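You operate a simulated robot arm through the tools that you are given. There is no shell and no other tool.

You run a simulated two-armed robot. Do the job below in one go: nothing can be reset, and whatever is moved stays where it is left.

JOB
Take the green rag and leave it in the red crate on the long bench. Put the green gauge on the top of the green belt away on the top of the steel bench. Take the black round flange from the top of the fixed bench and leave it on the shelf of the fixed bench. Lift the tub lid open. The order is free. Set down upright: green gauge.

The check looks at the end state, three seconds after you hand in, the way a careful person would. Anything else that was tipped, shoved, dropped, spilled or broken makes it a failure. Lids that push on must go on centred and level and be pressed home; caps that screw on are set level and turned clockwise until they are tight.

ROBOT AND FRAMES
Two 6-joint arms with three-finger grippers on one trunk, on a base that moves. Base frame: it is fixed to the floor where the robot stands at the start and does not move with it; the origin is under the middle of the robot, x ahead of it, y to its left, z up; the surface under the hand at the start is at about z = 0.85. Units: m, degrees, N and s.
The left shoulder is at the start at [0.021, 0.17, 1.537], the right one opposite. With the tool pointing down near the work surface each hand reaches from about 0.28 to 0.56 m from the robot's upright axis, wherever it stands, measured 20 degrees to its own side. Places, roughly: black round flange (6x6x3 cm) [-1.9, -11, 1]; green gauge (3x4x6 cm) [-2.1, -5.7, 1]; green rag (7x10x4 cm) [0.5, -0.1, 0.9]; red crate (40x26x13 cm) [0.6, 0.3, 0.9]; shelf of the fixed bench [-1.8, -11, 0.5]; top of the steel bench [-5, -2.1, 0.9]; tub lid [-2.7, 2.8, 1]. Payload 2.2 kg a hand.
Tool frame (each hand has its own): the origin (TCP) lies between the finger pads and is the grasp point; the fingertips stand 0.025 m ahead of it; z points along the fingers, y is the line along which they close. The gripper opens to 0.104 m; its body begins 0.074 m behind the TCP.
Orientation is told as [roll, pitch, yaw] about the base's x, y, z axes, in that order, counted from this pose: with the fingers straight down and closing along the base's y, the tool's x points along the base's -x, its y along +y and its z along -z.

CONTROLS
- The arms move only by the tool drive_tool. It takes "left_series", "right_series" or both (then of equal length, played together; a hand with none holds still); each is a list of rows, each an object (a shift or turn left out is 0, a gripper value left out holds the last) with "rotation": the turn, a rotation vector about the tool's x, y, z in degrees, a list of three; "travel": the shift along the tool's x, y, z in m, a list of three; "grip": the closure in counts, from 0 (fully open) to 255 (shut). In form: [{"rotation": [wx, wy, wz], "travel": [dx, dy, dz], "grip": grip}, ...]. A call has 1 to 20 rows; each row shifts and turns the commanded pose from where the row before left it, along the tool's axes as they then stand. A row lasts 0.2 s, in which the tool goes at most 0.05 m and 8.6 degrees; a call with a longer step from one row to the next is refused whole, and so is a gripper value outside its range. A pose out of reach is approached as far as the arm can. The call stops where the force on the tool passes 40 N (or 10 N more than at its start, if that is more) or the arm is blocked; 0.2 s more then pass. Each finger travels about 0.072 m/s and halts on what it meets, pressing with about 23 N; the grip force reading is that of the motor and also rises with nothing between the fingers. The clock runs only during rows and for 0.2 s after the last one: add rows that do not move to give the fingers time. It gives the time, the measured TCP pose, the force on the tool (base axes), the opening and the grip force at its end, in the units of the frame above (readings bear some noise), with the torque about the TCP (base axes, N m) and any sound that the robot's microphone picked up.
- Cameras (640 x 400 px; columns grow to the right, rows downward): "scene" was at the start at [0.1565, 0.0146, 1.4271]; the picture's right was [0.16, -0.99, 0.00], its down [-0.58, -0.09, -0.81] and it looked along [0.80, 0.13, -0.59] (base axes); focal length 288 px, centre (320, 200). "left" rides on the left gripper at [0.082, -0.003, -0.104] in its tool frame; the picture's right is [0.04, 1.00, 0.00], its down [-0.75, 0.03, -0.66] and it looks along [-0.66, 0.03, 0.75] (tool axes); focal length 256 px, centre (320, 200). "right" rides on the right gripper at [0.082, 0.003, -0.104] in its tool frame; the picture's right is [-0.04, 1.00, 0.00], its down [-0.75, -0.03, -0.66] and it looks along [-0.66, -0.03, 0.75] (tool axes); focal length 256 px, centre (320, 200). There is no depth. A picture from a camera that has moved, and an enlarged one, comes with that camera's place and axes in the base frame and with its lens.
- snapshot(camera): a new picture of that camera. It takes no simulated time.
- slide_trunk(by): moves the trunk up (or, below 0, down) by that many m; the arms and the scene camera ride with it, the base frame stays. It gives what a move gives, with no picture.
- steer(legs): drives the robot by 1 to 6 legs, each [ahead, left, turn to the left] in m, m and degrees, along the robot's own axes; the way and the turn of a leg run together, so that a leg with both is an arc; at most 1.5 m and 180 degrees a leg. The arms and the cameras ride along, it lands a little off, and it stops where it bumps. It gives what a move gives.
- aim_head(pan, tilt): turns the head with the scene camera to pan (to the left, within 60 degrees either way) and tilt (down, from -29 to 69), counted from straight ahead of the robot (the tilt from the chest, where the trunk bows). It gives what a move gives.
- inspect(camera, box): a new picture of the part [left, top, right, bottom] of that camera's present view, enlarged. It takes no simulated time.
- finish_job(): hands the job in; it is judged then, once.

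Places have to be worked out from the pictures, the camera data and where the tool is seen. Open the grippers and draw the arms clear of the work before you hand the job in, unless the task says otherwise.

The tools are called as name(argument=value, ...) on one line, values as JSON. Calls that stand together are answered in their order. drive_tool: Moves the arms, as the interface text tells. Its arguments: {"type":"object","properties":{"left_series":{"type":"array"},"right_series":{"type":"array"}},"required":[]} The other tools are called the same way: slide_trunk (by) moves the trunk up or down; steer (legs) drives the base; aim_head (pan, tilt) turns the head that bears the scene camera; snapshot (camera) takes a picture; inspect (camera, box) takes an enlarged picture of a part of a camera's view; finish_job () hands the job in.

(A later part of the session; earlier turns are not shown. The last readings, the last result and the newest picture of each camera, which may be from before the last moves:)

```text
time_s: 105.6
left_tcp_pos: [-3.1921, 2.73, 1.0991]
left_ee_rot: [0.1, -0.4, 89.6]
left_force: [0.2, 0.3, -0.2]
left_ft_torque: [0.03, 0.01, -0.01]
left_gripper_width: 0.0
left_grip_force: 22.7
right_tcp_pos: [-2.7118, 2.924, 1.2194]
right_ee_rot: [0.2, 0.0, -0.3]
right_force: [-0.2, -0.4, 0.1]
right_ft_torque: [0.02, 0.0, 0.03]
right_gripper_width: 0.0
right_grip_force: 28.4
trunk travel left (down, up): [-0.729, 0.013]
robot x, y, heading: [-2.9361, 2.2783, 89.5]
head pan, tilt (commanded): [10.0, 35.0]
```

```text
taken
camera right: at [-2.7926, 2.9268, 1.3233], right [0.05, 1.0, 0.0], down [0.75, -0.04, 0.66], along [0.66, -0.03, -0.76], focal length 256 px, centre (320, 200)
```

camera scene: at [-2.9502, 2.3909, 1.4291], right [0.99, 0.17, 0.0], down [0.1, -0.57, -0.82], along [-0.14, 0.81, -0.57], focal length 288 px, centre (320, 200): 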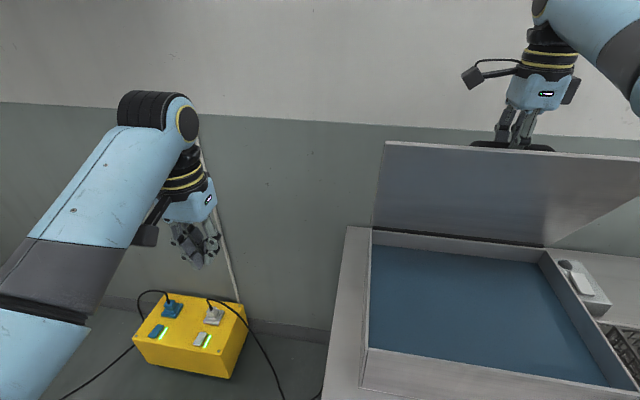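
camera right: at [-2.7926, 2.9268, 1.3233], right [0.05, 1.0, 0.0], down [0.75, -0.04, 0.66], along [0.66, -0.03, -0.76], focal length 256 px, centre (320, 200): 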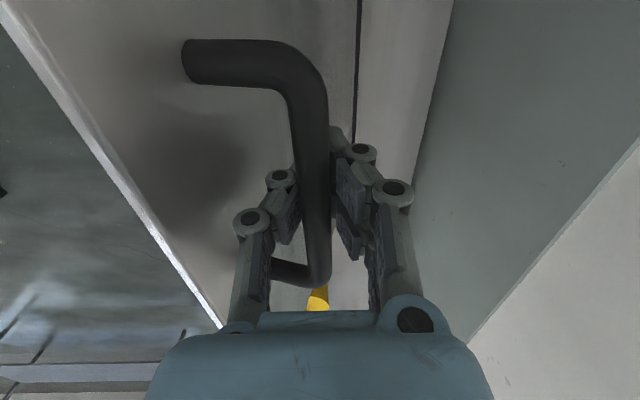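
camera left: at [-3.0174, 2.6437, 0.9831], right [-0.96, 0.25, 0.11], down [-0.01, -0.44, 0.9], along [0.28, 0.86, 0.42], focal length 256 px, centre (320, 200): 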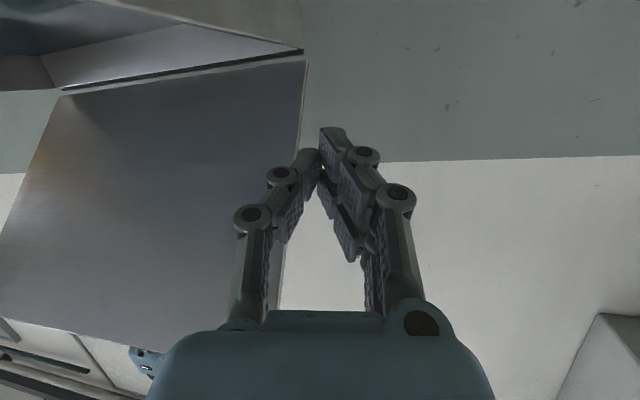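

The bar slides freely within the closed fingers and the load is about zero. I'll extend the arm 2 cm and then drive 0.035 m further.

drive_tool(right_series=[{"travel": [0, 0.01, -0.005]}, {"travel": [0, 0.01, -0.003]}, {}])

steer(legs=[[0.035, 0, 0]])

snapshot(camera="right")

snapshot(camera="scene")

```text
time_s: 106.4
left_tcp_pos: [-3.1916, 2.7315, 1.099]
left_ee_rot: [0.1, -0.4, 89.6]
left_force: [0.8, 0.0, 0.6]
left_ft_torque: [-0.01, 0.02, -0.06]
left_gripper_width: 0.0001
left_grip_force: 22.9
right_tcp_pos: [-2.7111, 2.9457, 1.2264]
right_ee_rot: [0.2, 0.0, -0.2]
right_force: [-0.8, -0.3, -0.3]
right_ft_torque: [-0.02, -0.02, 0.0]
right_gripper_width: 0.0
right_grip_force: 28.5
trunk travel left (down, up): [-0.729, 0.013]
robot x, y, heading: [-2.9355, 2.2812, 89.6]
head pan, tilt (commanded): [10.0, 35.0]
```

```text
time_s: 107.4
left_tcp_pos: [-3.1914, 2.7625, 1.097]
left_ee_rot: [0.0, -0.3, 89.6]
left_force: [0.1, 1.2, -0.2]
left_ft_torque: [0.0, -0.01, 0.01]
left_gripper_width: 0.0002
left_grip_force: 22.9
right_tcp_pos: [-2.7118, 2.9756, 1.2254]
right_ee_rot: [-0.1, 0.0, -0.3]
right_force: [-0.2, 1.3, 0.0]
right_ft_torque: [-0.05, 0.03, 0.03]
right_gripper_width: 0.0
right_grip_force: 28.3
trunk travel left (down, up): [-0.729, 0.013]
robot x, y, heading: [-2.9357, 2.3085, 89.7]
head pan, tilt (commanded): [10.0, 35.0]
stopped in leg 1: the robot was blocked; the commanded pose is now the measured one
```

```text
taken
camera right: at [-2.7923, 2.9789, 1.3283], right [0.05, 1.0, 0.0], down [0.75, -0.03, 0.66], along [0.65, -0.03, -0.76], focal length 256 px, centre (320, 200)
```

right: 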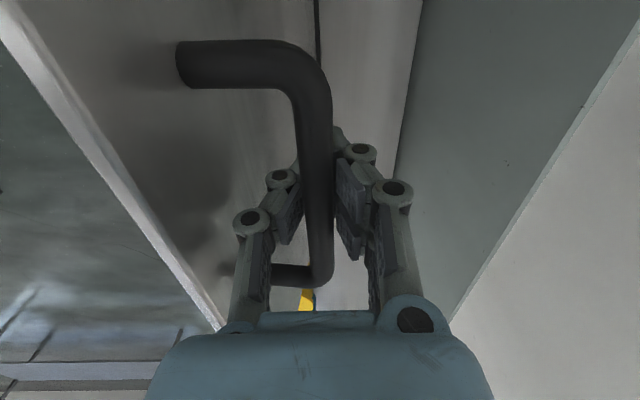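

```text
taken
camera scene: at [-2.95, 2.4664, 1.4287], right [0.99, 0.17, 0.0], down [0.1, -0.57, -0.82], along [-0.14, 0.81, -0.58], focal length 288 px, centre (320, 200)
```

scene: 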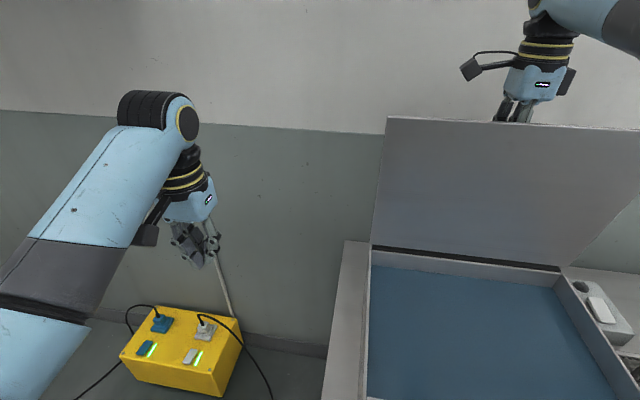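

The base met something at y=2.3085 (probably the bench's lower shelf), so no more driving forward. The lid is at about 82°. I'll tilt the hand gently forward while extending to push the bar past vertical.

drive_tool(right_series=[{"rotation": [-4, 0, 0], "travel": [0, 0.008, 0]}, {"rotation": [-4, 0, 0], "travel": [0, 0.01, 0.001]}, {"rotation": [-3, 0, 0], "travel": [0, 0.01, 0.0015]}, {"travel": [0, 0.008, 0.0015]}, {}])

snapshot(camera="scene")

snapshot(camera="right")

```text
time_s: 108.6
left_tcp_pos: [-3.1917, 2.7597, 1.0981]
left_ee_rot: [0.0, -0.4, 89.6]
left_force: [-1.0, 0.2, 0.3]
left_ft_torque: [-0.02, 0.02, 0.04]
left_gripper_width: 0.0
left_grip_force: 22.9
right_tcp_pos: [-2.7111, 3.0098, 1.2262]
right_ee_rot: [11.2, 0.0, -0.4]
right_force: [0.2, -0.2, -0.5]
right_ft_torque: [0.06, 0.02, 0.0]
right_gripper_width: 0.0
right_grip_force: 28.7
trunk travel left (down, up): [-0.729, 0.013]
robot x, y, heading: [-2.9355, 2.3051, 89.8]
head pan, tilt (commanded): [10.0, 35.0]
```

```text
taken
camera scene: at [-2.9499, 2.4633, 1.4291], right [0.99, 0.17, 0.0], down [0.1, -0.57, -0.82], along [-0.14, 0.81, -0.57], focal length 288 px, centre (320, 200)
```

scene: 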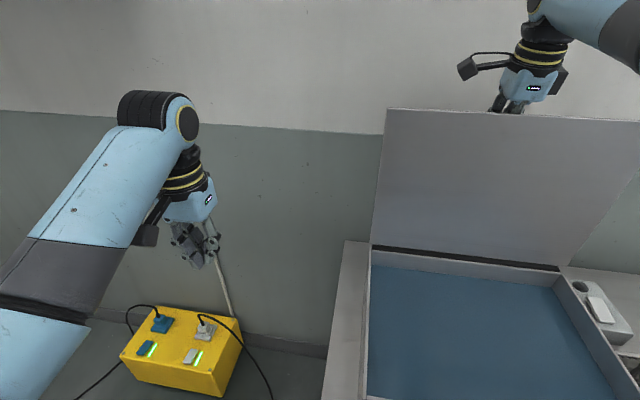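

```text
taken
camera right: at [-2.7931, 2.9931, 1.328], right [0.05, 0.98, 0.19], down [0.75, -0.16, 0.64], along [0.66, 0.12, -0.75], focal length 256 px, centre (320, 200)
```

right: 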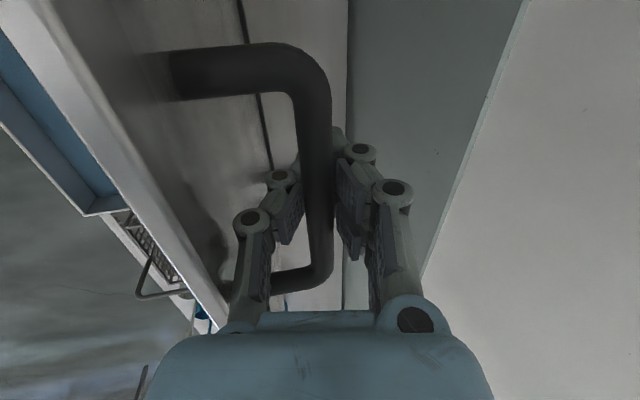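

Now about 89° and still free. A little more extension should take it over.

drive_tool(right_series=[{"rotation": [-2, 0, 0], "travel": [0, 0.009, 0.002]}, {"rotation": [-2, 0, 0], "travel": [0, 0.009, 0.003]}, {"travel": [0, 0.009, 0.003]}, {"travel": [0, 0.006, 0.003]}, {}])

snapshot(camera="scene")

snapshot(camera="right")

```text
time_s: 109.8
left_tcp_pos: [-3.192, 2.7593, 1.0994]
left_ee_rot: [0.0, -0.4, 89.6]
left_force: [-0.2, 0.4, -0.2]
left_ft_torque: [0.0, 0.0, 0.02]
left_gripper_width: 0.0
left_grip_force: 23.2
right_tcp_pos: [-2.7112, 3.0332, 1.2252]
right_ee_rot: [15.0, 0.0, -0.3]
right_force: [-3.1, -4.2, 1.0]
right_ft_torque: [-1.17, -0.03, -0.18]
right_gripper_width: 0.0059
right_grip_force: 30.1
right hand out of reach, approached as far as the arm can: row 3, 4
trunk travel left (down, up): [-0.729, 0.013]
robot x, y, heading: [-2.9351, 2.3039, 89.8]
head pan, tilt (commanded): [10.0, 35.0]
```

```text
taken
camera scene: at [-2.9506, 2.4633, 1.4291], right [0.99, 0.17, 0.0], down [0.1, -0.57, -0.82], along [-0.14, 0.81, -0.57], focal length 288 px, centre (320, 200)
```

scene: 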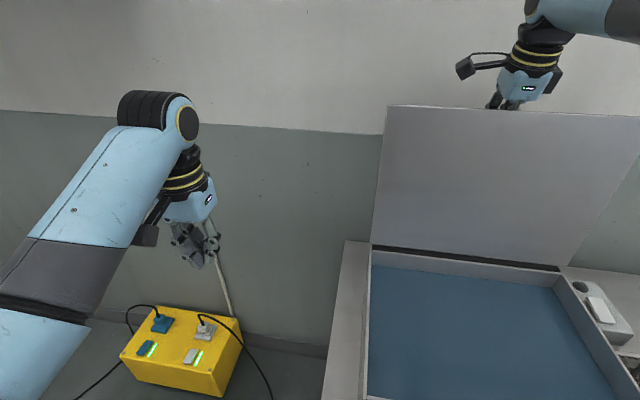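

```text
taken
camera right: at [-2.7928, 3.0088, 1.3263], right [0.05, 0.96, 0.26], down [0.75, -0.2, 0.63], along [0.66, 0.17, -0.74], focal length 256 px, centre (320, 200)
```

right: 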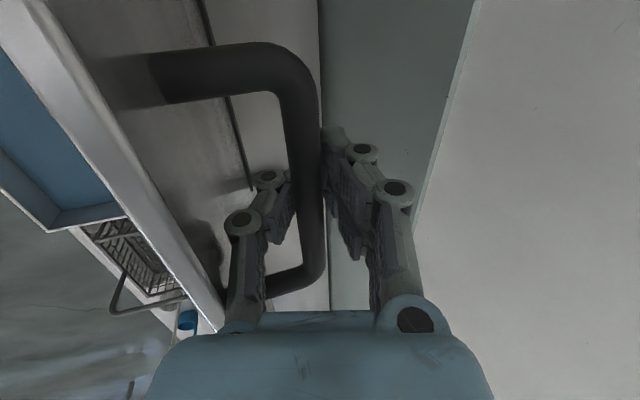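

The knuckle now touches the lid edge (torque -1.2 N·m), so I should not push further that way. I'll zoom in to judge the lid angle before releasing.

inspect(camera="scene", box=[340, 80, 640, 280])

```text
2.00 times, centred on (490, 180) of scene
camera zoom: at [-2.9506, 2.4633, 1.4291], right [0.99, 0.17, 0.0], down [0.1, -0.57, -0.82], along [-0.14, 0.81, -0.57], focal length 576 px, centre (-20, 240)
```

zoom: 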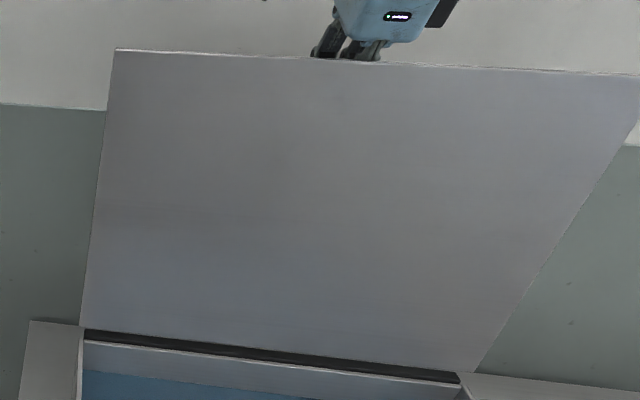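

The lid is within a few degrees of vertical. I'll un-tilt a little to free the knuckle and open the fingers slightly, to see whether the lid leans back on its own or rests on the front finger.

drive_tool(right_series=[{"rotation": [2, 0, 0]}, {"rotation": [2, 0, 0], "grip": 215}, {"rotation": [1, 0, 0], "grip": 190}, {}, {}])

snapshot(camera="right")

inspect(camera="scene", box=[340, 80, 640, 280])

```text
time_s: 111.0
left_tcp_pos: [-3.1913, 2.7597, 1.0977]
left_ee_rot: [0.0, -0.4, 89.6]
left_force: [-0.5, -0.2, 0.6]
left_ft_torque: [0.0, -0.01, 0.02]
left_gripper_width: 0.0001
left_grip_force: 22.9
right_tcp_pos: [-2.7093, 3.0178, 1.2263]
right_ee_rot: [10.1, 0.0, -0.4]
right_force: [0.4, 1.4, 0.8]
right_ft_torque: [-0.11, -0.02, 0.0]
right_gripper_width: 0.0257
right_grip_force: 0.1
right hand out of reach, approached as far as the arm can: row 1, 3
trunk travel left (down, up): [-0.729, 0.013]
robot x, y, heading: [-2.9343, 2.3065, 90.1]
head pan, tilt (commanded): [10.0, 35.0]
```

```text
taken
camera right: at [-2.7907, 3.0025, 1.3299], right [0.05, 0.98, 0.17], down [0.75, -0.15, 0.64], along [0.66, 0.1, -0.75], focal length 256 px, centre (320, 200)
```

right: 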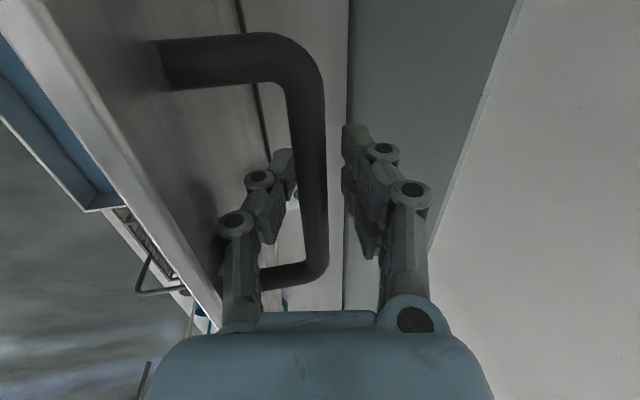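

```text
2.00 times, centred on (490, 180) of scene
camera zoom: at [-2.95, 2.464, 1.429], right [0.99, 0.17, 0.0], down [0.1, -0.57, -0.82], along [-0.14, 0.81, -0.57], focal length 576 px, centre (-20, 240)
```

zoom: 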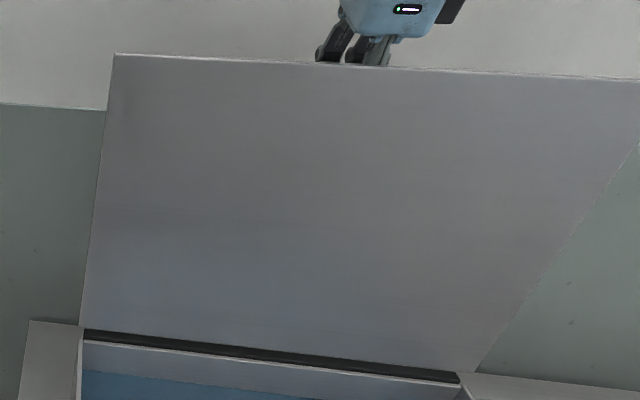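

The lid came back about 2-3° with the hand. I'll retreat the hand 6 mm to see whether the lid follows it.

drive_tool(right_series=[{"travel": [0, -0.006, -0.001]}, {}, {}])

snapshot(camera="right")

inspect(camera="scene", box=[340, 80, 640, 280])

```text
time_s: 111.8
left_tcp_pos: [-3.1906, 2.7597, 1.0982]
left_ee_rot: [-0.1, -0.4, 89.6]
left_force: [-0.1, -0.5, -0.1]
left_ft_torque: [0.0, -0.02, 0.01]
left_gripper_width: 0.0
left_grip_force: 23.3
right_tcp_pos: [-2.7088, 3.0109, 1.2267]
right_ee_rot: [10.0, 0.1, -0.3]
right_force: [-0.1, 1.4, 0.2]
right_ft_torque: [-0.07, -0.01, -0.03]
right_gripper_width: 0.026
right_grip_force: 0.0
trunk travel left (down, up): [-0.729, 0.013]
robot x, y, heading: [-2.9358, 2.3047, 89.7]
head pan, tilt (commanded): [10.0, 35.0]
```

```text
taken
camera right: at [-2.7904, 2.9961, 1.3295], right [0.05, 0.98, 0.17], down [0.75, -0.15, 0.64], along [0.66, 0.1, -0.75], focal length 256 px, centre (320, 200)
```

right: 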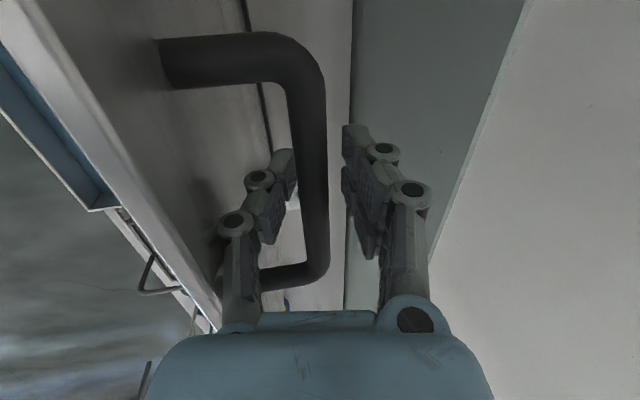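

```text
2.00 times, centred on (490, 180) of scene
camera zoom: at [-2.9499, 2.4639, 1.429], right [0.99, 0.17, 0.0], down [0.1, -0.57, -0.82], along [-0.14, 0.81, -0.57], focal length 576 px, centre (-20, 240)
```

zoom: 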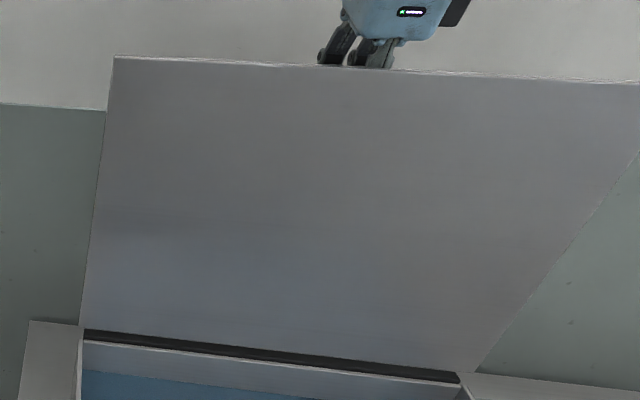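

The small +y push at knuckle height (about 1.4 N, torque -0.07) means the lid plate is leaning toward +y on my front finger, so it's already past its balance point. I'll draw the fingers slowly straight up so it can settle back on its stop.

drive_tool(right_series=[{"travel": [0, 0.0017, -0.0098]}, {"travel": [0, 0.0017, -0.0098]}, {"travel": [0, 0.0017, -0.0098]}, {}, {}])

snapshot(camera="right")

inspect(camera="scene", box=[340, 80, 640, 280])

```text
time_s: 113.0
left_tcp_pos: [-3.1923, 2.7597, 1.0988]
left_ee_rot: [0.0, -0.5, 89.5]
left_force: [0.3, -0.2, 0.6]
left_ft_torque: [-0.03, 0.0, 0.01]
left_gripper_width: 0.0002
left_grip_force: 23.4
right_tcp_pos: [-2.7101, 3.0105, 1.2558]
right_ee_rot: [10.0, 0.1, -0.4]
right_force: [-0.8, -3.9, -6.9]
right_ft_torque: [-0.15, 0.01, -0.07]
right_gripper_width: 0.0302
right_grip_force: 3.2
trunk travel left (down, up): [-0.729, 0.013]
robot x, y, heading: [-2.9404, 2.3041, 89.8]
head pan, tilt (commanded): [10.0, 35.0]
```

```text
taken
camera right: at [-2.7904, 2.9958, 1.3588], right [0.05, 0.98, 0.17], down [0.75, -0.15, 0.64], along [0.66, 0.1, -0.75], focal length 256 px, centre (320, 200)
```

right: 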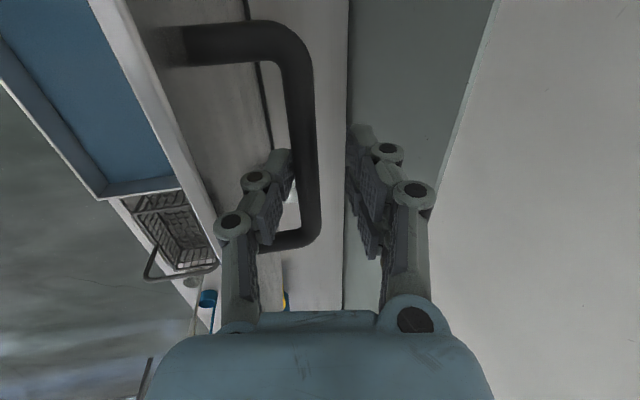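

```text
2.00 times, centred on (490, 180) of scene
camera zoom: at [-2.9498, 2.4641, 1.429], right [0.99, 0.17, 0.0], down [0.1, -0.57, -0.82], along [-0.14, 0.81, -0.57], focal length 576 px, centre (-20, 240)
```

zoom: 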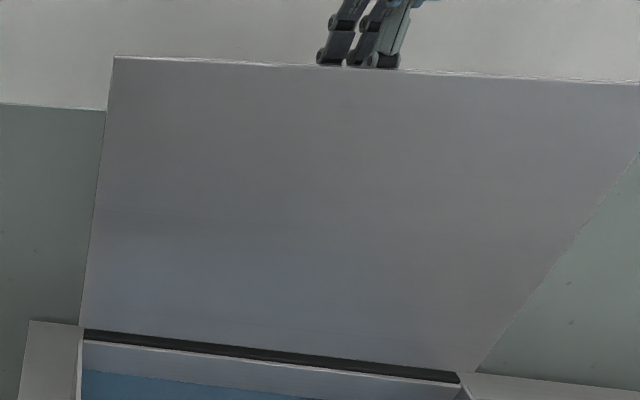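

The finger wedges between bar and plate here, and by geometry the lid is only at about 87-90°. The standing place is too far for a safe finish. I'll unwedge (down 3 cm, close), back the base off with the lid caged, and set up again with the base turned so that the right shoulder is nearer the bench.

drive_tool(right_series=[{"travel": [0, -0.0017, 0.0098]}, {"travel": [0, -0.0017, 0.0098]}, {"travel": [0, -0.0017, 0.0098]}, {"travel": [0, -0.004, 0.001]}, {"grip": 255}, {"rotation": [4, 0, 0]}, {"rotation": [4, 0, 0]}, {}, {}])

snapshot(camera="right")

```text
time_s: 115.0
left_tcp_pos: [-3.1907, 2.7595, 1.0981]
left_ee_rot: [0.0, -0.3, 89.7]
left_force: [0.0, 0.6, -0.8]
left_ft_torque: [0.02, -0.03, 0.0]
left_gripper_width: 0.0001
left_grip_force: 23.6
right_tcp_pos: [-2.7094, 2.9869, 1.2276]
right_ee_rot: [1.9, 0.0, -0.3]
right_force: [-0.7, 0.3, -0.4]
right_ft_torque: [0.01, -0.03, -0.01]
right_gripper_width: 0.0001
right_grip_force: 22.8
right hand out of reach, approached as far as the arm can: row 6, 7
trunk travel left (down, up): [-0.729, 0.013]
robot x, y, heading: [-2.934, 2.3084, 89.6]
head pan, tilt (commanded): [10.0, 35.0]
```

```text
taken
camera right: at [-2.7905, 2.9877, 1.3314], right [0.05, 1.0, 0.03], down [0.75, -0.06, 0.65], along [0.66, 0.0, -0.76], focal length 256 px, centre (320, 200)
```

right: 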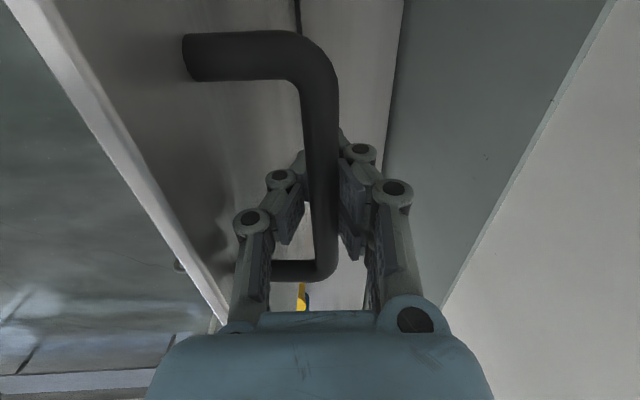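

The lid is caged again at about 83° with no load. I'll back the base off 0.10 m, which lets the lid come down to about 63° within the hand's cage.

steer(legs=[[-0.1, 0, 0]])

snapshot(camera="right")

```text
time_s: 116.2
left_tcp_pos: [-3.1921, 2.6607, 1.0963]
left_ee_rot: [0.1, -0.2, 89.5]
left_force: [-0.9, -0.1, 0.6]
left_ft_torque: [-0.01, 0.01, 0.03]
left_gripper_width: 0.0
left_grip_force: 22.8
right_tcp_pos: [-2.708, 2.889, 1.2244]
right_ee_rot: [1.7, 0.1, -0.3]
right_force: [-2.5, 6.4, -30.9]
right_ft_torque: [-0.05, -0.12, -0.09]
right_gripper_width: 0.0062
right_grip_force: 28.5
trunk travel left (down, up): [-0.729, 0.013]
robot x, y, heading: [-2.9366, 2.2044, 89.5]
head pan, tilt (commanded): [10.0, 35.0]
```

```text
taken
camera right: at [-2.7898, 2.8893, 1.3272], right [0.05, 1.0, 0.03], down [0.75, -0.05, 0.65], along [0.65, -0.01, -0.76], focal length 256 px, centre (320, 200)
```

right: 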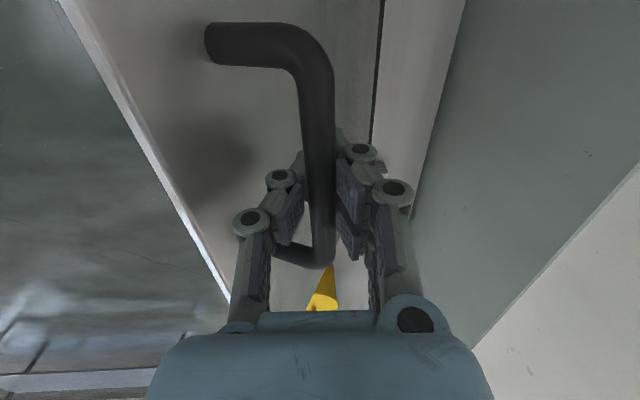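

The hand sits a little high on the bar (31 N). I'll follow the arc down and close the lid gently.

drive_tool(right_series=[{"travel": [0, -0.0073, 0.009], "rotation": [1.7, 0, 0]}, {"travel": [0, -0.0129, 0.0017]}, {"travel": [0, -0.0228, 0.0085]}, {"travel": [0, -0.022, 0.0107]}, {"travel": [0, -0.0209, 0.013]}, {"travel": [0, -0.0201, 0.0153]}, {"travel": [0, -0.018, 0.0162]}, {"travel": [0, -0.017, 0.018]}, {"travel": [0, -0.015, 0.0195]}, {"travel": [0, -0.0133, 0.0205]}, {"travel": [0, -0.0114, 0.0217]}, {"travel": [0, -0.0095, 0.0228]}, {"travel": [0, -0.0074, 0.0235]}, {"travel": [0, -0.0054, 0.021]}, {}])

snapshot(camera="right")

```text
time_s: 119.4
left_tcp_pos: [-3.1917, 2.6593, 1.0983]
left_ee_rot: [0.1, -0.4, 89.5]
left_force: [0.5, 0.9, -0.5]
left_ft_torque: [0.01, 0.03, -0.04]
left_gripper_width: 0.0001
left_grip_force: 22.8
right_tcp_pos: [-2.7106, 2.6866, 1.0028]
right_ee_rot: [0.2, 0.0, -0.4]
right_force: [1.8, 27.7, -6.4]
right_ft_torque: [-0.13, 0.09, 0.53]
right_gripper_width: 0.0001
right_grip_force: 28.9
trunk travel left (down, up): [-0.729, 0.013]
robot x, y, heading: [-2.9351, 2.2058, 89.2]
head pan, tilt (commanded): [10.0, 35.0]
```

```text
taken
camera right: at [-2.7917, 2.6906, 1.1074], right [0.05, 1.0, 0.0], down [0.75, -0.04, 0.66], along [0.65, -0.03, -0.76], focal length 256 px, centre (320, 200)
```

right: 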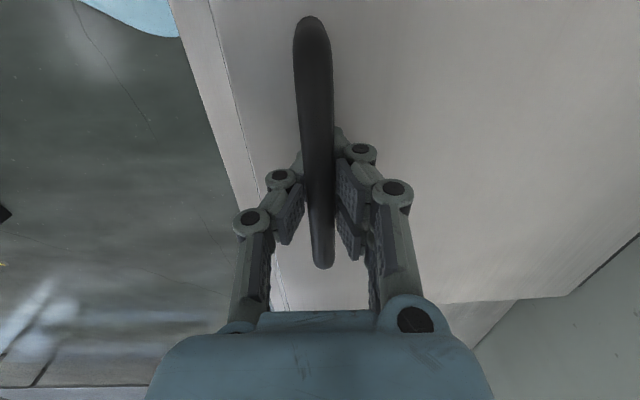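

The lid is closed. I'll relax, open, rise clear of the handle, and then back the base off and turn it left so that the right shoulder faces the bench.

drive_tool(right_series=[{"travel": [0, 0.003, -0.001]}, {"grip": 90}, {}, {}, {"travel": [0, 0, -0.03]}, {"travel": [0, 0, -0.04]}, {"travel": [0, 0, -0.03]}, {}])

steer(legs=[[-0.25, 0, 0], [0, 0, 51]])

aim_head(pan=-50, tilt=35)

snapshot(camera="scene")

```text
time_s: 121.2
left_tcp_pos: [-3.1906, 2.6584, 1.0971]
left_ee_rot: [0.1, -0.3, 89.5]
left_force: [0.0, 0.8, -0.2]
left_ft_torque: [0.03, -0.02, -0.01]
left_gripper_width: 0.0001
left_grip_force: 23.0
right_tcp_pos: [-2.7103, 2.685, 1.1058]
right_ee_rot: [0.3, 0.2, -0.4]
right_force: [-0.3, -1.4, 0.1]
right_ft_torque: [-0.01, -0.02, 0.02]
right_gripper_width: 0.0674
right_grip_force: 0.1
trunk travel left (down, up): [-0.729, 0.013]
robot x, y, heading: [-2.9383, 2.2053, 89.6]
head pan, tilt (commanded): [10.0, 35.0]
```

```text
time_s: 125.3
left_tcp_pos: [-3.4526, 2.0283, 1.0976]
left_ee_rot: [0.0, -0.4, 141.4]
left_force: [-0.3, 0.3, -0.7]
left_ft_torque: [0.0, 0.0, 0.0]
left_gripper_width: 0.0001
left_grip_force: 23.1
right_tcp_pos: [-3.1766, 2.4251, 1.1047]
right_ee_rot: [0.3, 0.1, 51.5]
right_force: [0.7, 0.0, -0.2]
right_ft_torque: [0.02, 0.0, 0.01]
right_gripper_width: 0.067
right_grip_force: 0.0
trunk travel left (down, up): [-0.729, 0.013]
robot x, y, heading: [-2.9377, 1.9513, 141.6]
head pan, tilt (commanded): [10.0, 35.0]
```

```text
time_s: 126.6
left_tcp_pos: [-3.4521, 2.0287, 1.0991]
left_ee_rot: [0.1, -0.4, 141.4]
left_force: [-0.3, -0.1, 0.6]
left_ft_torque: [-0.01, 0.03, 0.02]
left_gripper_width: 0.0
left_grip_force: 22.9
right_tcp_pos: [-3.178, 2.4248, 1.1056]
right_ee_rot: [0.1, 0.1, 51.6]
right_force: [-0.2, 0.3, 0.6]
right_ft_torque: [-0.01, 0.02, -0.02]
right_gripper_width: 0.0673
right_grip_force: 0.1
trunk travel left (down, up): [-0.729, 0.013]
robot x, y, heading: [-2.9354, 1.9501, 141.6]
head pan, tilt (commanded): [-50.0, 35.0]
```

```text
taken
camera scene: at [-2.995, 2.082, 1.4291], right [1.0, 0.03, 0.0], down [0.02, -0.57, -0.82], along [-0.02, 0.82, -0.57], focal length 288 px, centre (320, 200)
```

scene: 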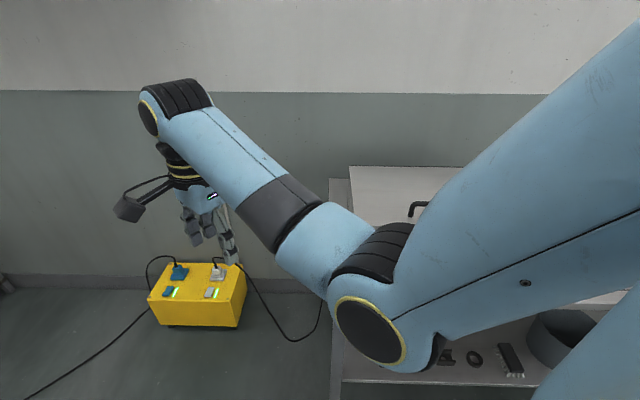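

The base is at [-2.935, 1.95] with heading 141.6°. I'll turn the right tool to base yaw 180°, which puts it near the arm's natural orientation and makes the fingers close along y again.

drive_tool(right_series=[{"rotation": [0, 0, -8.03]}, {"rotation": [0, 0, -8.03]}, {"rotation": [0, 0, -8.03]}, {"rotation": [0, 0, -8.03]}, {"rotation": [0, 0, -8.03]}, {"rotation": [0, 0, -8.03]}, {"rotation": [0, 0, -8.03]}, {"rotation": [0, 0, -8.03]}, {"rotation": [0, 0, -8.03]}, {"rotation": [0, 0, -8.03]}, {"rotation": [0, 0, -8.03]}, {"rotation": [0, 0, -8.03]}, {"rotation": [0, 0, -8.03]}, {"rotation": [0, 0, -8.03]}, {"rotation": [0, 0, -8.03]}, {"rotation": [0, 0, -8.03]}, {}])

steer(legs=[[-0.0506, -0.197, 0]])

snapshot(camera="scene")

```text
time_s: 130.2
left_tcp_pos: [-3.4527, 2.0294, 1.0983]
left_ee_rot: [0.0, -0.3, 141.4]
left_force: [-0.4, -0.5, -0.1]
left_ft_torque: [-0.03, 0.0, 0.01]
left_gripper_width: 0.0
left_grip_force: 22.4
right_tcp_pos: [-3.1758, 2.4255, 1.105]
right_ee_rot: [-0.1, -0.3, -180.0]
right_force: [-0.7, -0.3, 0.2]
right_ft_torque: [-0.01, 0.0, -0.02]
right_gripper_width: 0.0673
right_grip_force: 0.0
trunk travel left (down, up): [-0.729, 0.013]
robot x, y, heading: [-2.9395, 1.9486, 141.5]
head pan, tilt (commanded): [-50.0, 35.0]
```

```text
time_s: 131.9
left_tcp_pos: [-3.2888, 2.1539, 1.0983]
left_ee_rot: [0.0, -0.4, 141.2]
left_force: [0.5, 0.5, 0.3]
left_ft_torque: [-0.02, 0.0, -0.03]
left_gripper_width: 0.0
left_grip_force: 23.0
right_tcp_pos: [-3.0118, 2.5494, 1.1047]
right_ee_rot: [-0.1, -0.3, 179.8]
right_force: [-0.3, 0.4, 0.2]
right_ft_torque: [-0.01, -0.01, 0.0]
right_gripper_width: 0.0673
right_grip_force: 0.0
trunk travel left (down, up): [-0.729, 0.013]
robot x, y, heading: [-2.772, 2.0713, 141.4]
head pan, tilt (commanded): [-50.0, 35.0]
```

```text
taken
camera scene: at [-2.8304, 2.2053, 1.429], right [1.0, 0.02, 0.0], down [0.01, -0.57, -0.82], along [-0.02, 0.82, -0.57], focal length 288 px, centre (320, 200)
```

scene: 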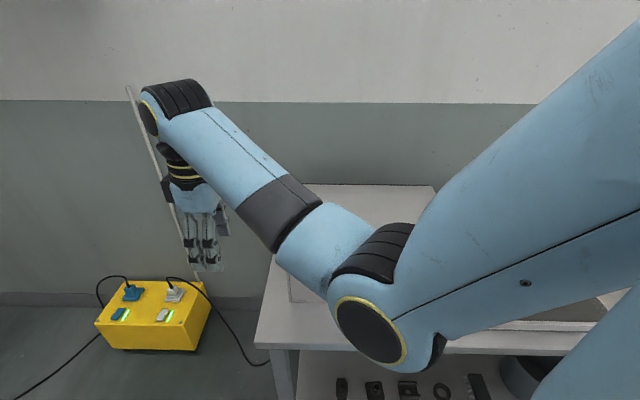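

I'll carry the right hand over to above the handle at [-2.712, 2.687], staying at z≈1.10.

drive_tool(right_series=[{"travel": [0.0375, -0.0172, 0]}, {"travel": [0.0375, -0.0172, 0]}, {"travel": [0.0375, -0.0172, 0]}, {"travel": [0.0375, -0.0172, 0]}, {"travel": [0.0375, -0.0172, 0]}, {"travel": [0.0375, -0.0172, 0]}, {"travel": [0.0375, -0.0172, 0]}, {"travel": [0.0375, -0.0172, 0]}, {}])

snapshot(camera="right")

snapshot(camera="scene")

```text
time_s: 133.9
left_tcp_pos: [-3.289, 2.1521, 1.0986]
left_ee_rot: [0.0, -0.4, 141.3]
left_force: [-0.6, -0.2, -0.3]
left_ft_torque: [-0.01, -0.01, 0.05]
left_gripper_width: 0.0001
left_grip_force: 23.0
right_tcp_pos: [-2.7098, 2.6857, 1.1047]
right_ee_rot: [-0.1, -0.1, 179.8]
right_force: [-0.7, -0.7, 0.2]
right_ft_torque: [-0.01, -0.01, 0.02]
right_gripper_width: 0.0671
right_grip_force: 0.0
trunk travel left (down, up): [-0.729, 0.013]
robot x, y, heading: [-2.7735, 2.0707, 141.4]
head pan, tilt (commanded): [-50.0, 35.0]
```

```text
taken
camera right: at [-2.6281, 2.6813, 1.2077], right [-0.04, -1.0, 0.0], down [-0.75, 0.03, 0.66], along [-0.66, 0.03, -0.75], focal length 256 px, centre (320, 200)
```

right: 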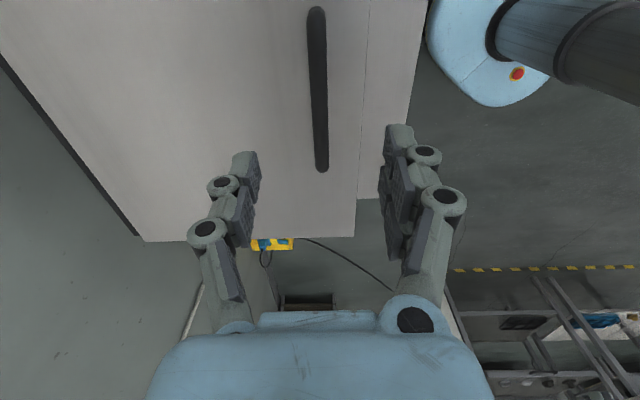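

```text
taken
camera scene: at [-2.8317, 2.2047, 1.429], right [1.0, 0.02, 0.0], down [0.01, -0.57, -0.82], along [-0.02, 0.82, -0.57], focal length 288 px, centre (320, 200)
```

scene: 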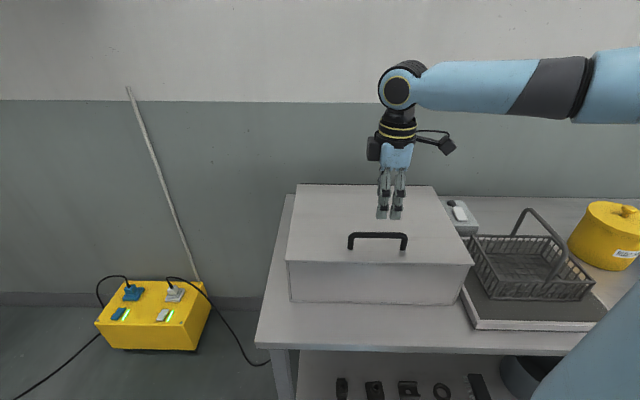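

The arm reaches it comfortably in this stance and the bar is centred between the fingers. I'll lower to z≈0.998 and close.

drive_tool(right_series=[{"travel": [0, 0, 0.04]}, {"travel": [0, 0, 0.035]}, {"travel": [0, -0.001, 0.02]}, {"travel": [0, 0, 0.012]}, {}, {"grip": 150}, {"grip": 255}, {}, {}, {}, {}])

snapshot(camera="right")

```text
time_s: 136.3
left_tcp_pos: [-3.2895, 2.1527, 1.0981]
left_ee_rot: [0.0, -0.4, 141.2]
left_force: [-0.5, 0.4, 0.0]
left_ft_torque: [0.03, 0.03, -0.03]
left_gripper_width: 0.0001
left_grip_force: 22.8
right_tcp_pos: [-2.7106, 2.6855, 0.9968]
right_ee_rot: [-0.1, -0.2, 179.8]
right_force: [-1.9, -8.4, -7.2]
right_ft_torque: [0.0, 0.05, 0.04]
right_gripper_width: 0.0059
right_grip_force: 30.1
trunk travel left (down, up): [-0.729, 0.013]
robot x, y, heading: [-2.7728, 2.074, 141.5]
head pan, tilt (commanded): [-50.0, 35.0]
```

```text
taken
camera right: at [-2.629, 2.682, 1.0999], right [-0.04, -1.0, 0.0], down [-0.75, 0.03, 0.66], along [-0.66, 0.03, -0.75], focal length 256 px, centre (320, 200)
```

right: 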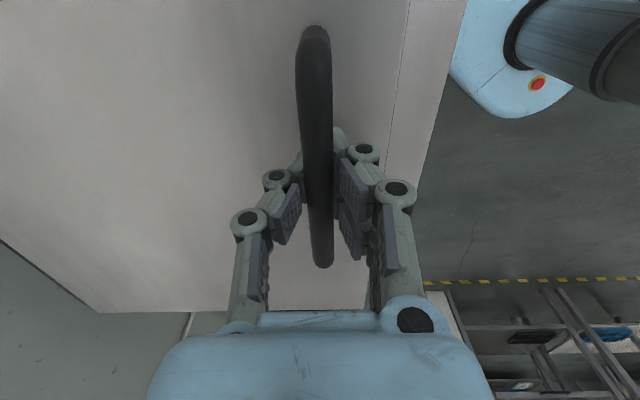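

Gripped as before. I'll lift along the arc to about 45°, then 55°.

drive_tool(right_series=[{"travel": [0, -0.0022, -0.0121]}, {"travel": [0, -0.0033, -0.012]}, {"travel": [0, -0.0074, -0.0236]}, {"travel": [0, -0.0095, -0.0228]}, {"travel": [0, -0.0115, -0.0219]}, {"travel": [0, -0.0133, -0.0208]}, {"travel": [0, -0.0152, -0.0196]}, {"travel": [0, -0.0168, -0.0182]}, {"travel": [0, -0.0182, -0.0166]}, {"travel": [0, -0.0197, -0.0151]}, {}])

drive_tool(right_series=[{"travel": [0, -0.0104, -0.0066]}, {"travel": [0, -0.0105, -0.0065]}, {"travel": [0, -0.011, -0.0057]}, {"travel": [0, -0.011, -0.0057]}, {}])

snapshot(camera="scene")

```text
time_s: 138.7
left_tcp_pos: [-3.2873, 2.1518, 1.0991]
left_ee_rot: [0.1, -0.5, 141.2]
left_force: [0.1, -0.7, 0.4]
left_ft_torque: [0.01, -0.03, 0.04]
left_gripper_width: 0.0001
left_grip_force: 23.1
right_tcp_pos: [-2.7103, 2.8031, 1.1812]
right_ee_rot: [-0.2, -0.3, 179.8]
right_force: [-0.7, -7.2, 3.3]
right_ft_torque: [0.08, -0.07, -0.19]
right_gripper_width: 0.0001
right_grip_force: 28.5
trunk travel left (down, up): [-0.729, 0.013]
robot x, y, heading: [-2.7768, 2.0715, 141.6]
head pan, tilt (commanded): [-50.0, 35.0]
```

```text
time_s: 139.9
left_tcp_pos: [-3.2875, 2.153, 1.0974]
left_ee_rot: [0.0, -0.4, 141.2]
left_force: [0.2, 0.2, -0.1]
left_ft_torque: [0.0, 0.02, 0.0]
left_gripper_width: 0.0
left_grip_force: 22.6
right_tcp_pos: [-2.7108, 2.8475, 1.2052]
right_ee_rot: [-0.2, -0.4, 179.7]
right_force: [-0.3, -4.1, -0.9]
right_ft_torque: [0.03, 0.02, -0.1]
right_gripper_width: 0.0
right_grip_force: 28.5
trunk travel left (down, up): [-0.729, 0.013]
robot x, y, heading: [-2.7749, 2.0743, 141.5]
head pan, tilt (commanded): [-50.0, 35.0]
```

```text
taken
camera scene: at [-2.8307, 2.2043, 1.4291], right [1.0, 0.02, 0.0], down [0.01, -0.57, -0.82], along [-0.02, 0.82, -0.57], focal length 288 px, centre (320, 200)
```

scene: 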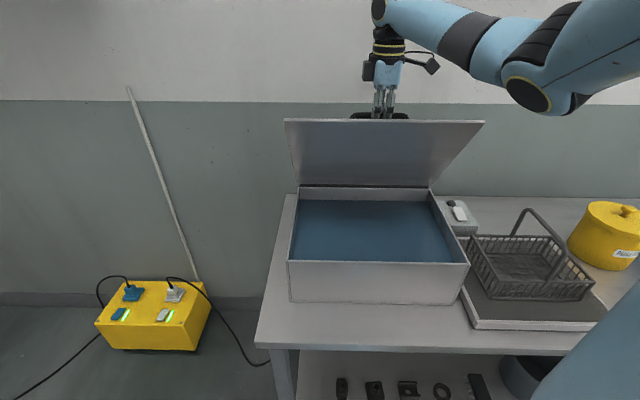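

The lid is at about 55° and the arm still has room. I'll extend a touch and then drive the base straight toward +y by 5 cm (ahead 0.031, right 0.039).

drive_tool(right_series=[{"travel": [0, -0.008, -0.005]}, {"travel": [0, -0.007, -0.004]}, {}])

steer(legs=[[0.0311, -0.0391, 0]])

snapshot(camera="right")

```text
time_s: 140.7
left_tcp_pos: [-3.2878, 2.1537, 1.0979]
left_ee_rot: [0.0, -0.3, 141.2]
left_force: [0.3, -0.3, 0.4]
left_ft_torque: [0.0, 0.0, 0.01]
left_gripper_width: 0.0
left_grip_force: 22.6
right_tcp_pos: [-2.7095, 2.8609, 1.2138]
right_ee_rot: [-0.2, -0.2, 179.7]
right_force: [-0.7, -3.7, -1.1]
right_ft_torque: [0.01, -0.01, -0.08]
right_gripper_width: 0.0
right_grip_force: 28.7
trunk travel left (down, up): [-0.729, 0.013]
robot x, y, heading: [-2.7754, 2.0738, 141.4]
head pan, tilt (commanded): [-50.0, 35.0]
```

```text
time_s: 141.6
left_tcp_pos: [-3.2885, 2.2012, 1.0994]
left_ee_rot: [0.0, -0.4, 141.3]
left_force: [0.0, 0.1, 0.1]
left_ft_torque: [0.01, 0.0, 0.01]
left_gripper_width: 0.0001
left_grip_force: 22.9
right_tcp_pos: [-2.7101, 2.9105, 1.2138]
right_ee_rot: [-0.1, -0.3, 179.7]
right_force: [0.0, 0.6, -1.3]
right_ft_torque: [-0.02, 0.02, -0.01]
right_gripper_width: 0.0
right_grip_force: 28.5
trunk travel left (down, up): [-0.729, 0.013]
robot x, y, heading: [-2.7731, 2.122, 141.4]
head pan, tilt (commanded): [-50.0, 35.0]
```

```text
taken
camera right: at [-2.6282, 2.9063, 1.3171], right [-0.04, -1.0, 0.0], down [-0.75, 0.03, 0.66], along [-0.66, 0.03, -0.75], focal length 256 px, centre (320, 200)
```

right: 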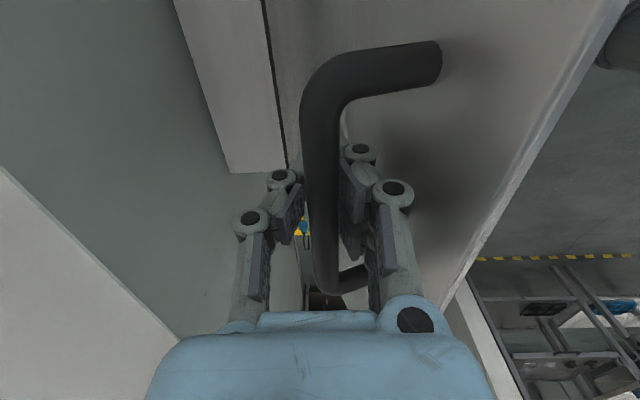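

This works smoothly. I'll raise the hand 1.2 cm and drive another 7 cm toward +y.

drive_tool(right_series=[{"travel": [0, 0, -0.006]}, {"travel": [0, 0, -0.006]}, {}])

steer(legs=[[0.0436, -0.0548, 0]])

snapshot(camera="right")

snapshot(camera="scene")

```text
time_s: 142.4
left_tcp_pos: [-3.2892, 2.2018, 1.0987]
left_ee_rot: [0.1, -0.4, 141.3]
left_force: [0.1, -0.4, -0.4]
left_ft_torque: [0.03, -0.01, 0.0]
left_gripper_width: 0.0
left_grip_force: 23.2
right_tcp_pos: [-2.7099, 2.9103, 1.2251]
right_ee_rot: [-0.1, -0.3, 179.8]
right_force: [-0.9, -1.7, -1.0]
right_ft_torque: [0.03, 0.0, -0.04]
right_gripper_width: 0.0
right_grip_force: 28.2
trunk travel left (down, up): [-0.729, 0.013]
robot x, y, heading: [-2.7733, 2.1223, 141.5]
head pan, tilt (commanded): [-50.0, 35.0]
```

```text
time_s: 143.4
left_tcp_pos: [-3.2878, 2.2736, 1.0979]
left_ee_rot: [0.1, -0.3, 141.2]
left_force: [0.1, -0.2, -0.2]
left_ft_torque: [0.0, -0.02, 0.0]
left_gripper_width: 0.0
left_grip_force: 22.8
right_tcp_pos: [-2.7093, 2.9812, 1.2254]
right_ee_rot: [-0.1, -0.3, 179.8]
right_force: [-0.2, -0.3, -0.4]
right_ft_torque: [0.06, 0.02, 0.01]
right_gripper_width: 0.0002
right_grip_force: 28.0
trunk travel left (down, up): [-0.729, 0.013]
robot x, y, heading: [-2.7742, 2.1902, 141.3]
head pan, tilt (commanded): [-50.0, 35.0]
```

```text
taken
camera right: at [-2.6269, 2.9766, 1.3285], right [-0.04, -1.0, 0.0], down [-0.75, 0.03, 0.66], along [-0.66, 0.03, -0.75], focal length 256 px, centre (320, 200)
```

right: 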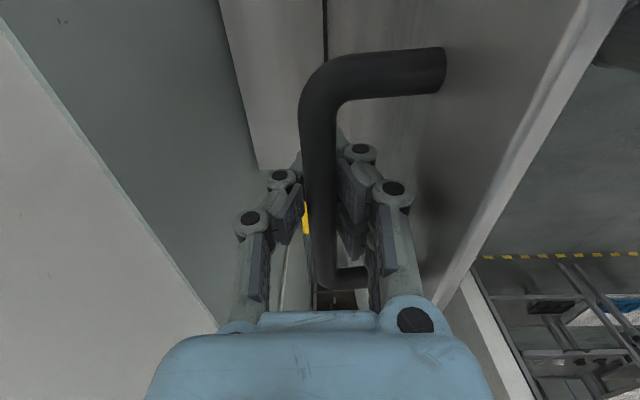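

```text
taken
camera scene: at [-2.8306, 2.3245, 1.429], right [1.0, 0.02, 0.0], down [0.01, -0.57, -0.82], along [-0.02, 0.82, -0.57], focal length 288 px, centre (320, 200)
```

scene: 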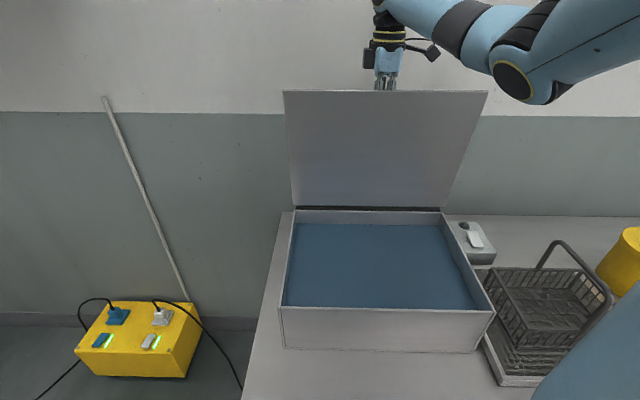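

The lid is at about 82° with no strain, and the base has about 0.07 m of room before the leg and shelf. I'll drive another 6.5 cm toward +y.

steer(legs=[[0.0405, -0.0509, 0]])

snapshot(camera="right")

snapshot(camera="scene")

```text
time_s: 144.4
left_tcp_pos: [-3.2873, 2.3394, 1.0981]
left_ee_rot: [0.1, -0.4, 141.2]
left_force: [0.5, 0.8, 0.0]
left_ft_torque: [-0.01, -0.01, 0.0]
left_gripper_width: 0.0
left_grip_force: 23.3
right_tcp_pos: [-2.7077, 3.0461, 1.2238]
right_ee_rot: [0.2, -0.1, 179.7]
right_force: [-0.2, -5.7, -13.0]
right_ft_torque: [-0.05, -0.08, -0.15]
right_gripper_width: 0.0061
right_grip_force: 28.5
trunk travel left (down, up): [-0.729, 0.013]
robot x, y, heading: [-2.771, 2.2548, 141.4]
head pan, tilt (commanded): [-50.0, 35.0]
```

```text
taken
camera right: at [-2.6262, 3.042, 1.3269], right [-0.04, -1.0, 0.0], down [-0.75, 0.04, 0.66], along [-0.66, 0.03, -0.75], focal length 256 px, centre (320, 200)
```

right: 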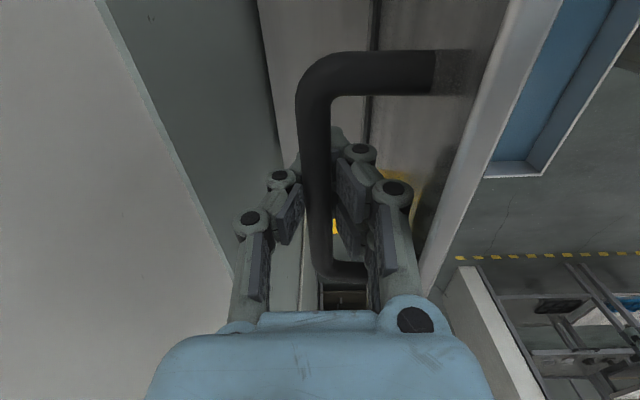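

```text
taken
camera scene: at [-2.8302, 2.3905, 1.4287], right [1.0, 0.02, 0.0], down [0.01, -0.57, -0.82], along [-0.02, 0.82, -0.57], focal length 288 px, centre (320, 200)
```

scene: 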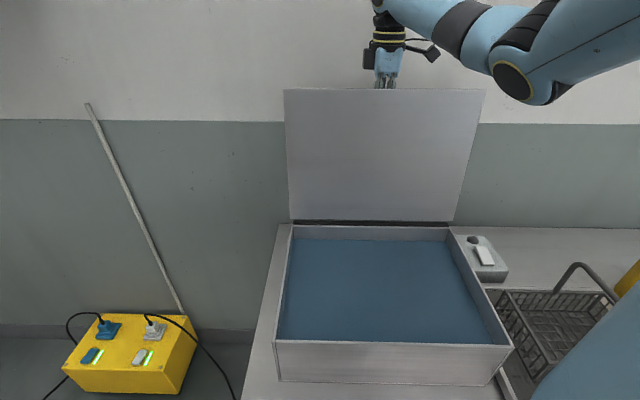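

The lid is at about 94° now; the bar presses down on the fingers since the arc falls again. I'll lower 1 cm to relax and read the forces.

drive_tool(right_series=[{"travel": [0, 0, 0.006]}, {"travel": [0, 0, 0.006]}, {}, {}])

steer(legs=[[0.0125, -0.0157, 0]])

snapshot(camera="right")

inspect(camera="scene", box=[250, 60, 550, 260])

```text
time_s: 145.4
left_tcp_pos: [-3.2874, 2.3389, 1.0983]
left_ee_rot: [0.0, -0.4, 141.3]
left_force: [0.1, 0.2, 0.2]
left_ft_torque: [-0.01, 0.01, 0.01]
left_gripper_width: 0.0001
left_grip_force: 23.3
right_tcp_pos: [-2.7094, 3.0448, 1.2126]
right_ee_rot: [0.1, -0.2, 179.8]
right_force: [0.2, -0.1, -0.1]
right_ft_torque: [-0.02, 0.04, 0.01]
right_gripper_width: 0.0001
right_grip_force: 28.9
trunk travel left (down, up): [-0.729, 0.013]
robot x, y, heading: [-2.7746, 2.2561, 141.4]
head pan, tilt (commanded): [-50.0, 35.0]
```

```text
time_s: 146.3
left_tcp_pos: [-3.2876, 2.3598, 1.0983]
left_ee_rot: [0.0, -0.4, 141.1]
left_force: [1.0, 0.0, 0.2]
left_ft_torque: [0.04, 0.02, 0.0]
left_gripper_width: 0.0
left_grip_force: 22.8
right_tcp_pos: [-2.7072, 3.0618, 1.2082]
right_ee_rot: [1.3, -0.1, 179.7]
right_force: [-0.2, -0.4, -0.2]
right_ft_torque: [-0.02, 0.01, 0.02]
right_gripper_width: 0.0002
right_grip_force: 28.4
trunk travel left (down, up): [-0.729, 0.013]
robot x, y, heading: [-2.7717, 2.2735, 141.5]
head pan, tilt (commanded): [-50.0, 35.0]
stopped in leg 1: the force on the tool passed its limit at 50 N (the readings are from after the stop); the commanded pose is now the measured one
```

```text
taken
camera right: at [-2.6265, 3.059, 1.3127], right [-0.04, -1.0, 0.02], down [-0.75, 0.05, 0.66], along [-0.66, 0.01, -0.75], focal length 256 px, centre (320, 200)
```

right: 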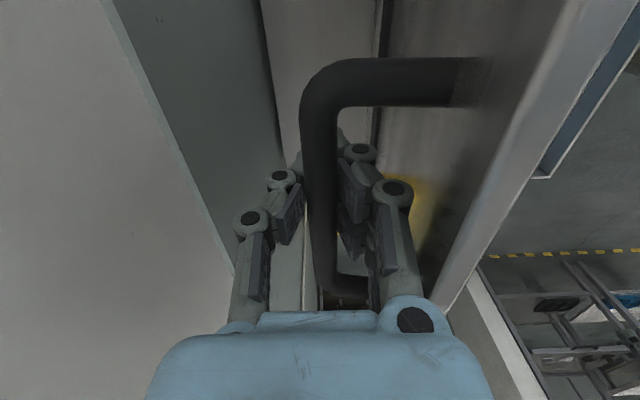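

```text
2.00 times, centred on (400, 160) of scene
camera zoom: at [-2.8299, 2.4096, 1.429], right [1.0, 0.02, 0.0], down [0.01, -0.57, -0.82], along [-0.02, 0.82, -0.57], focal length 576 px, centre (160, 280)
```

zoom: 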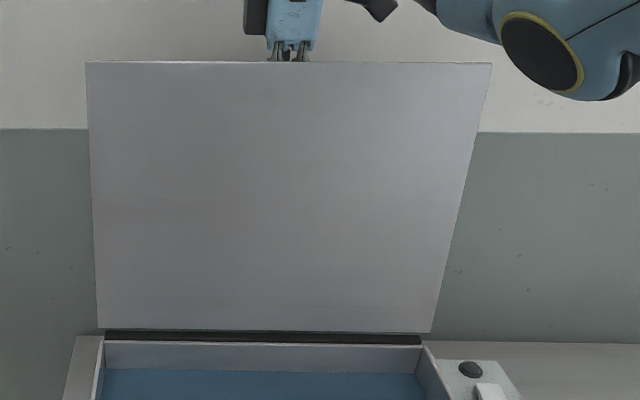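

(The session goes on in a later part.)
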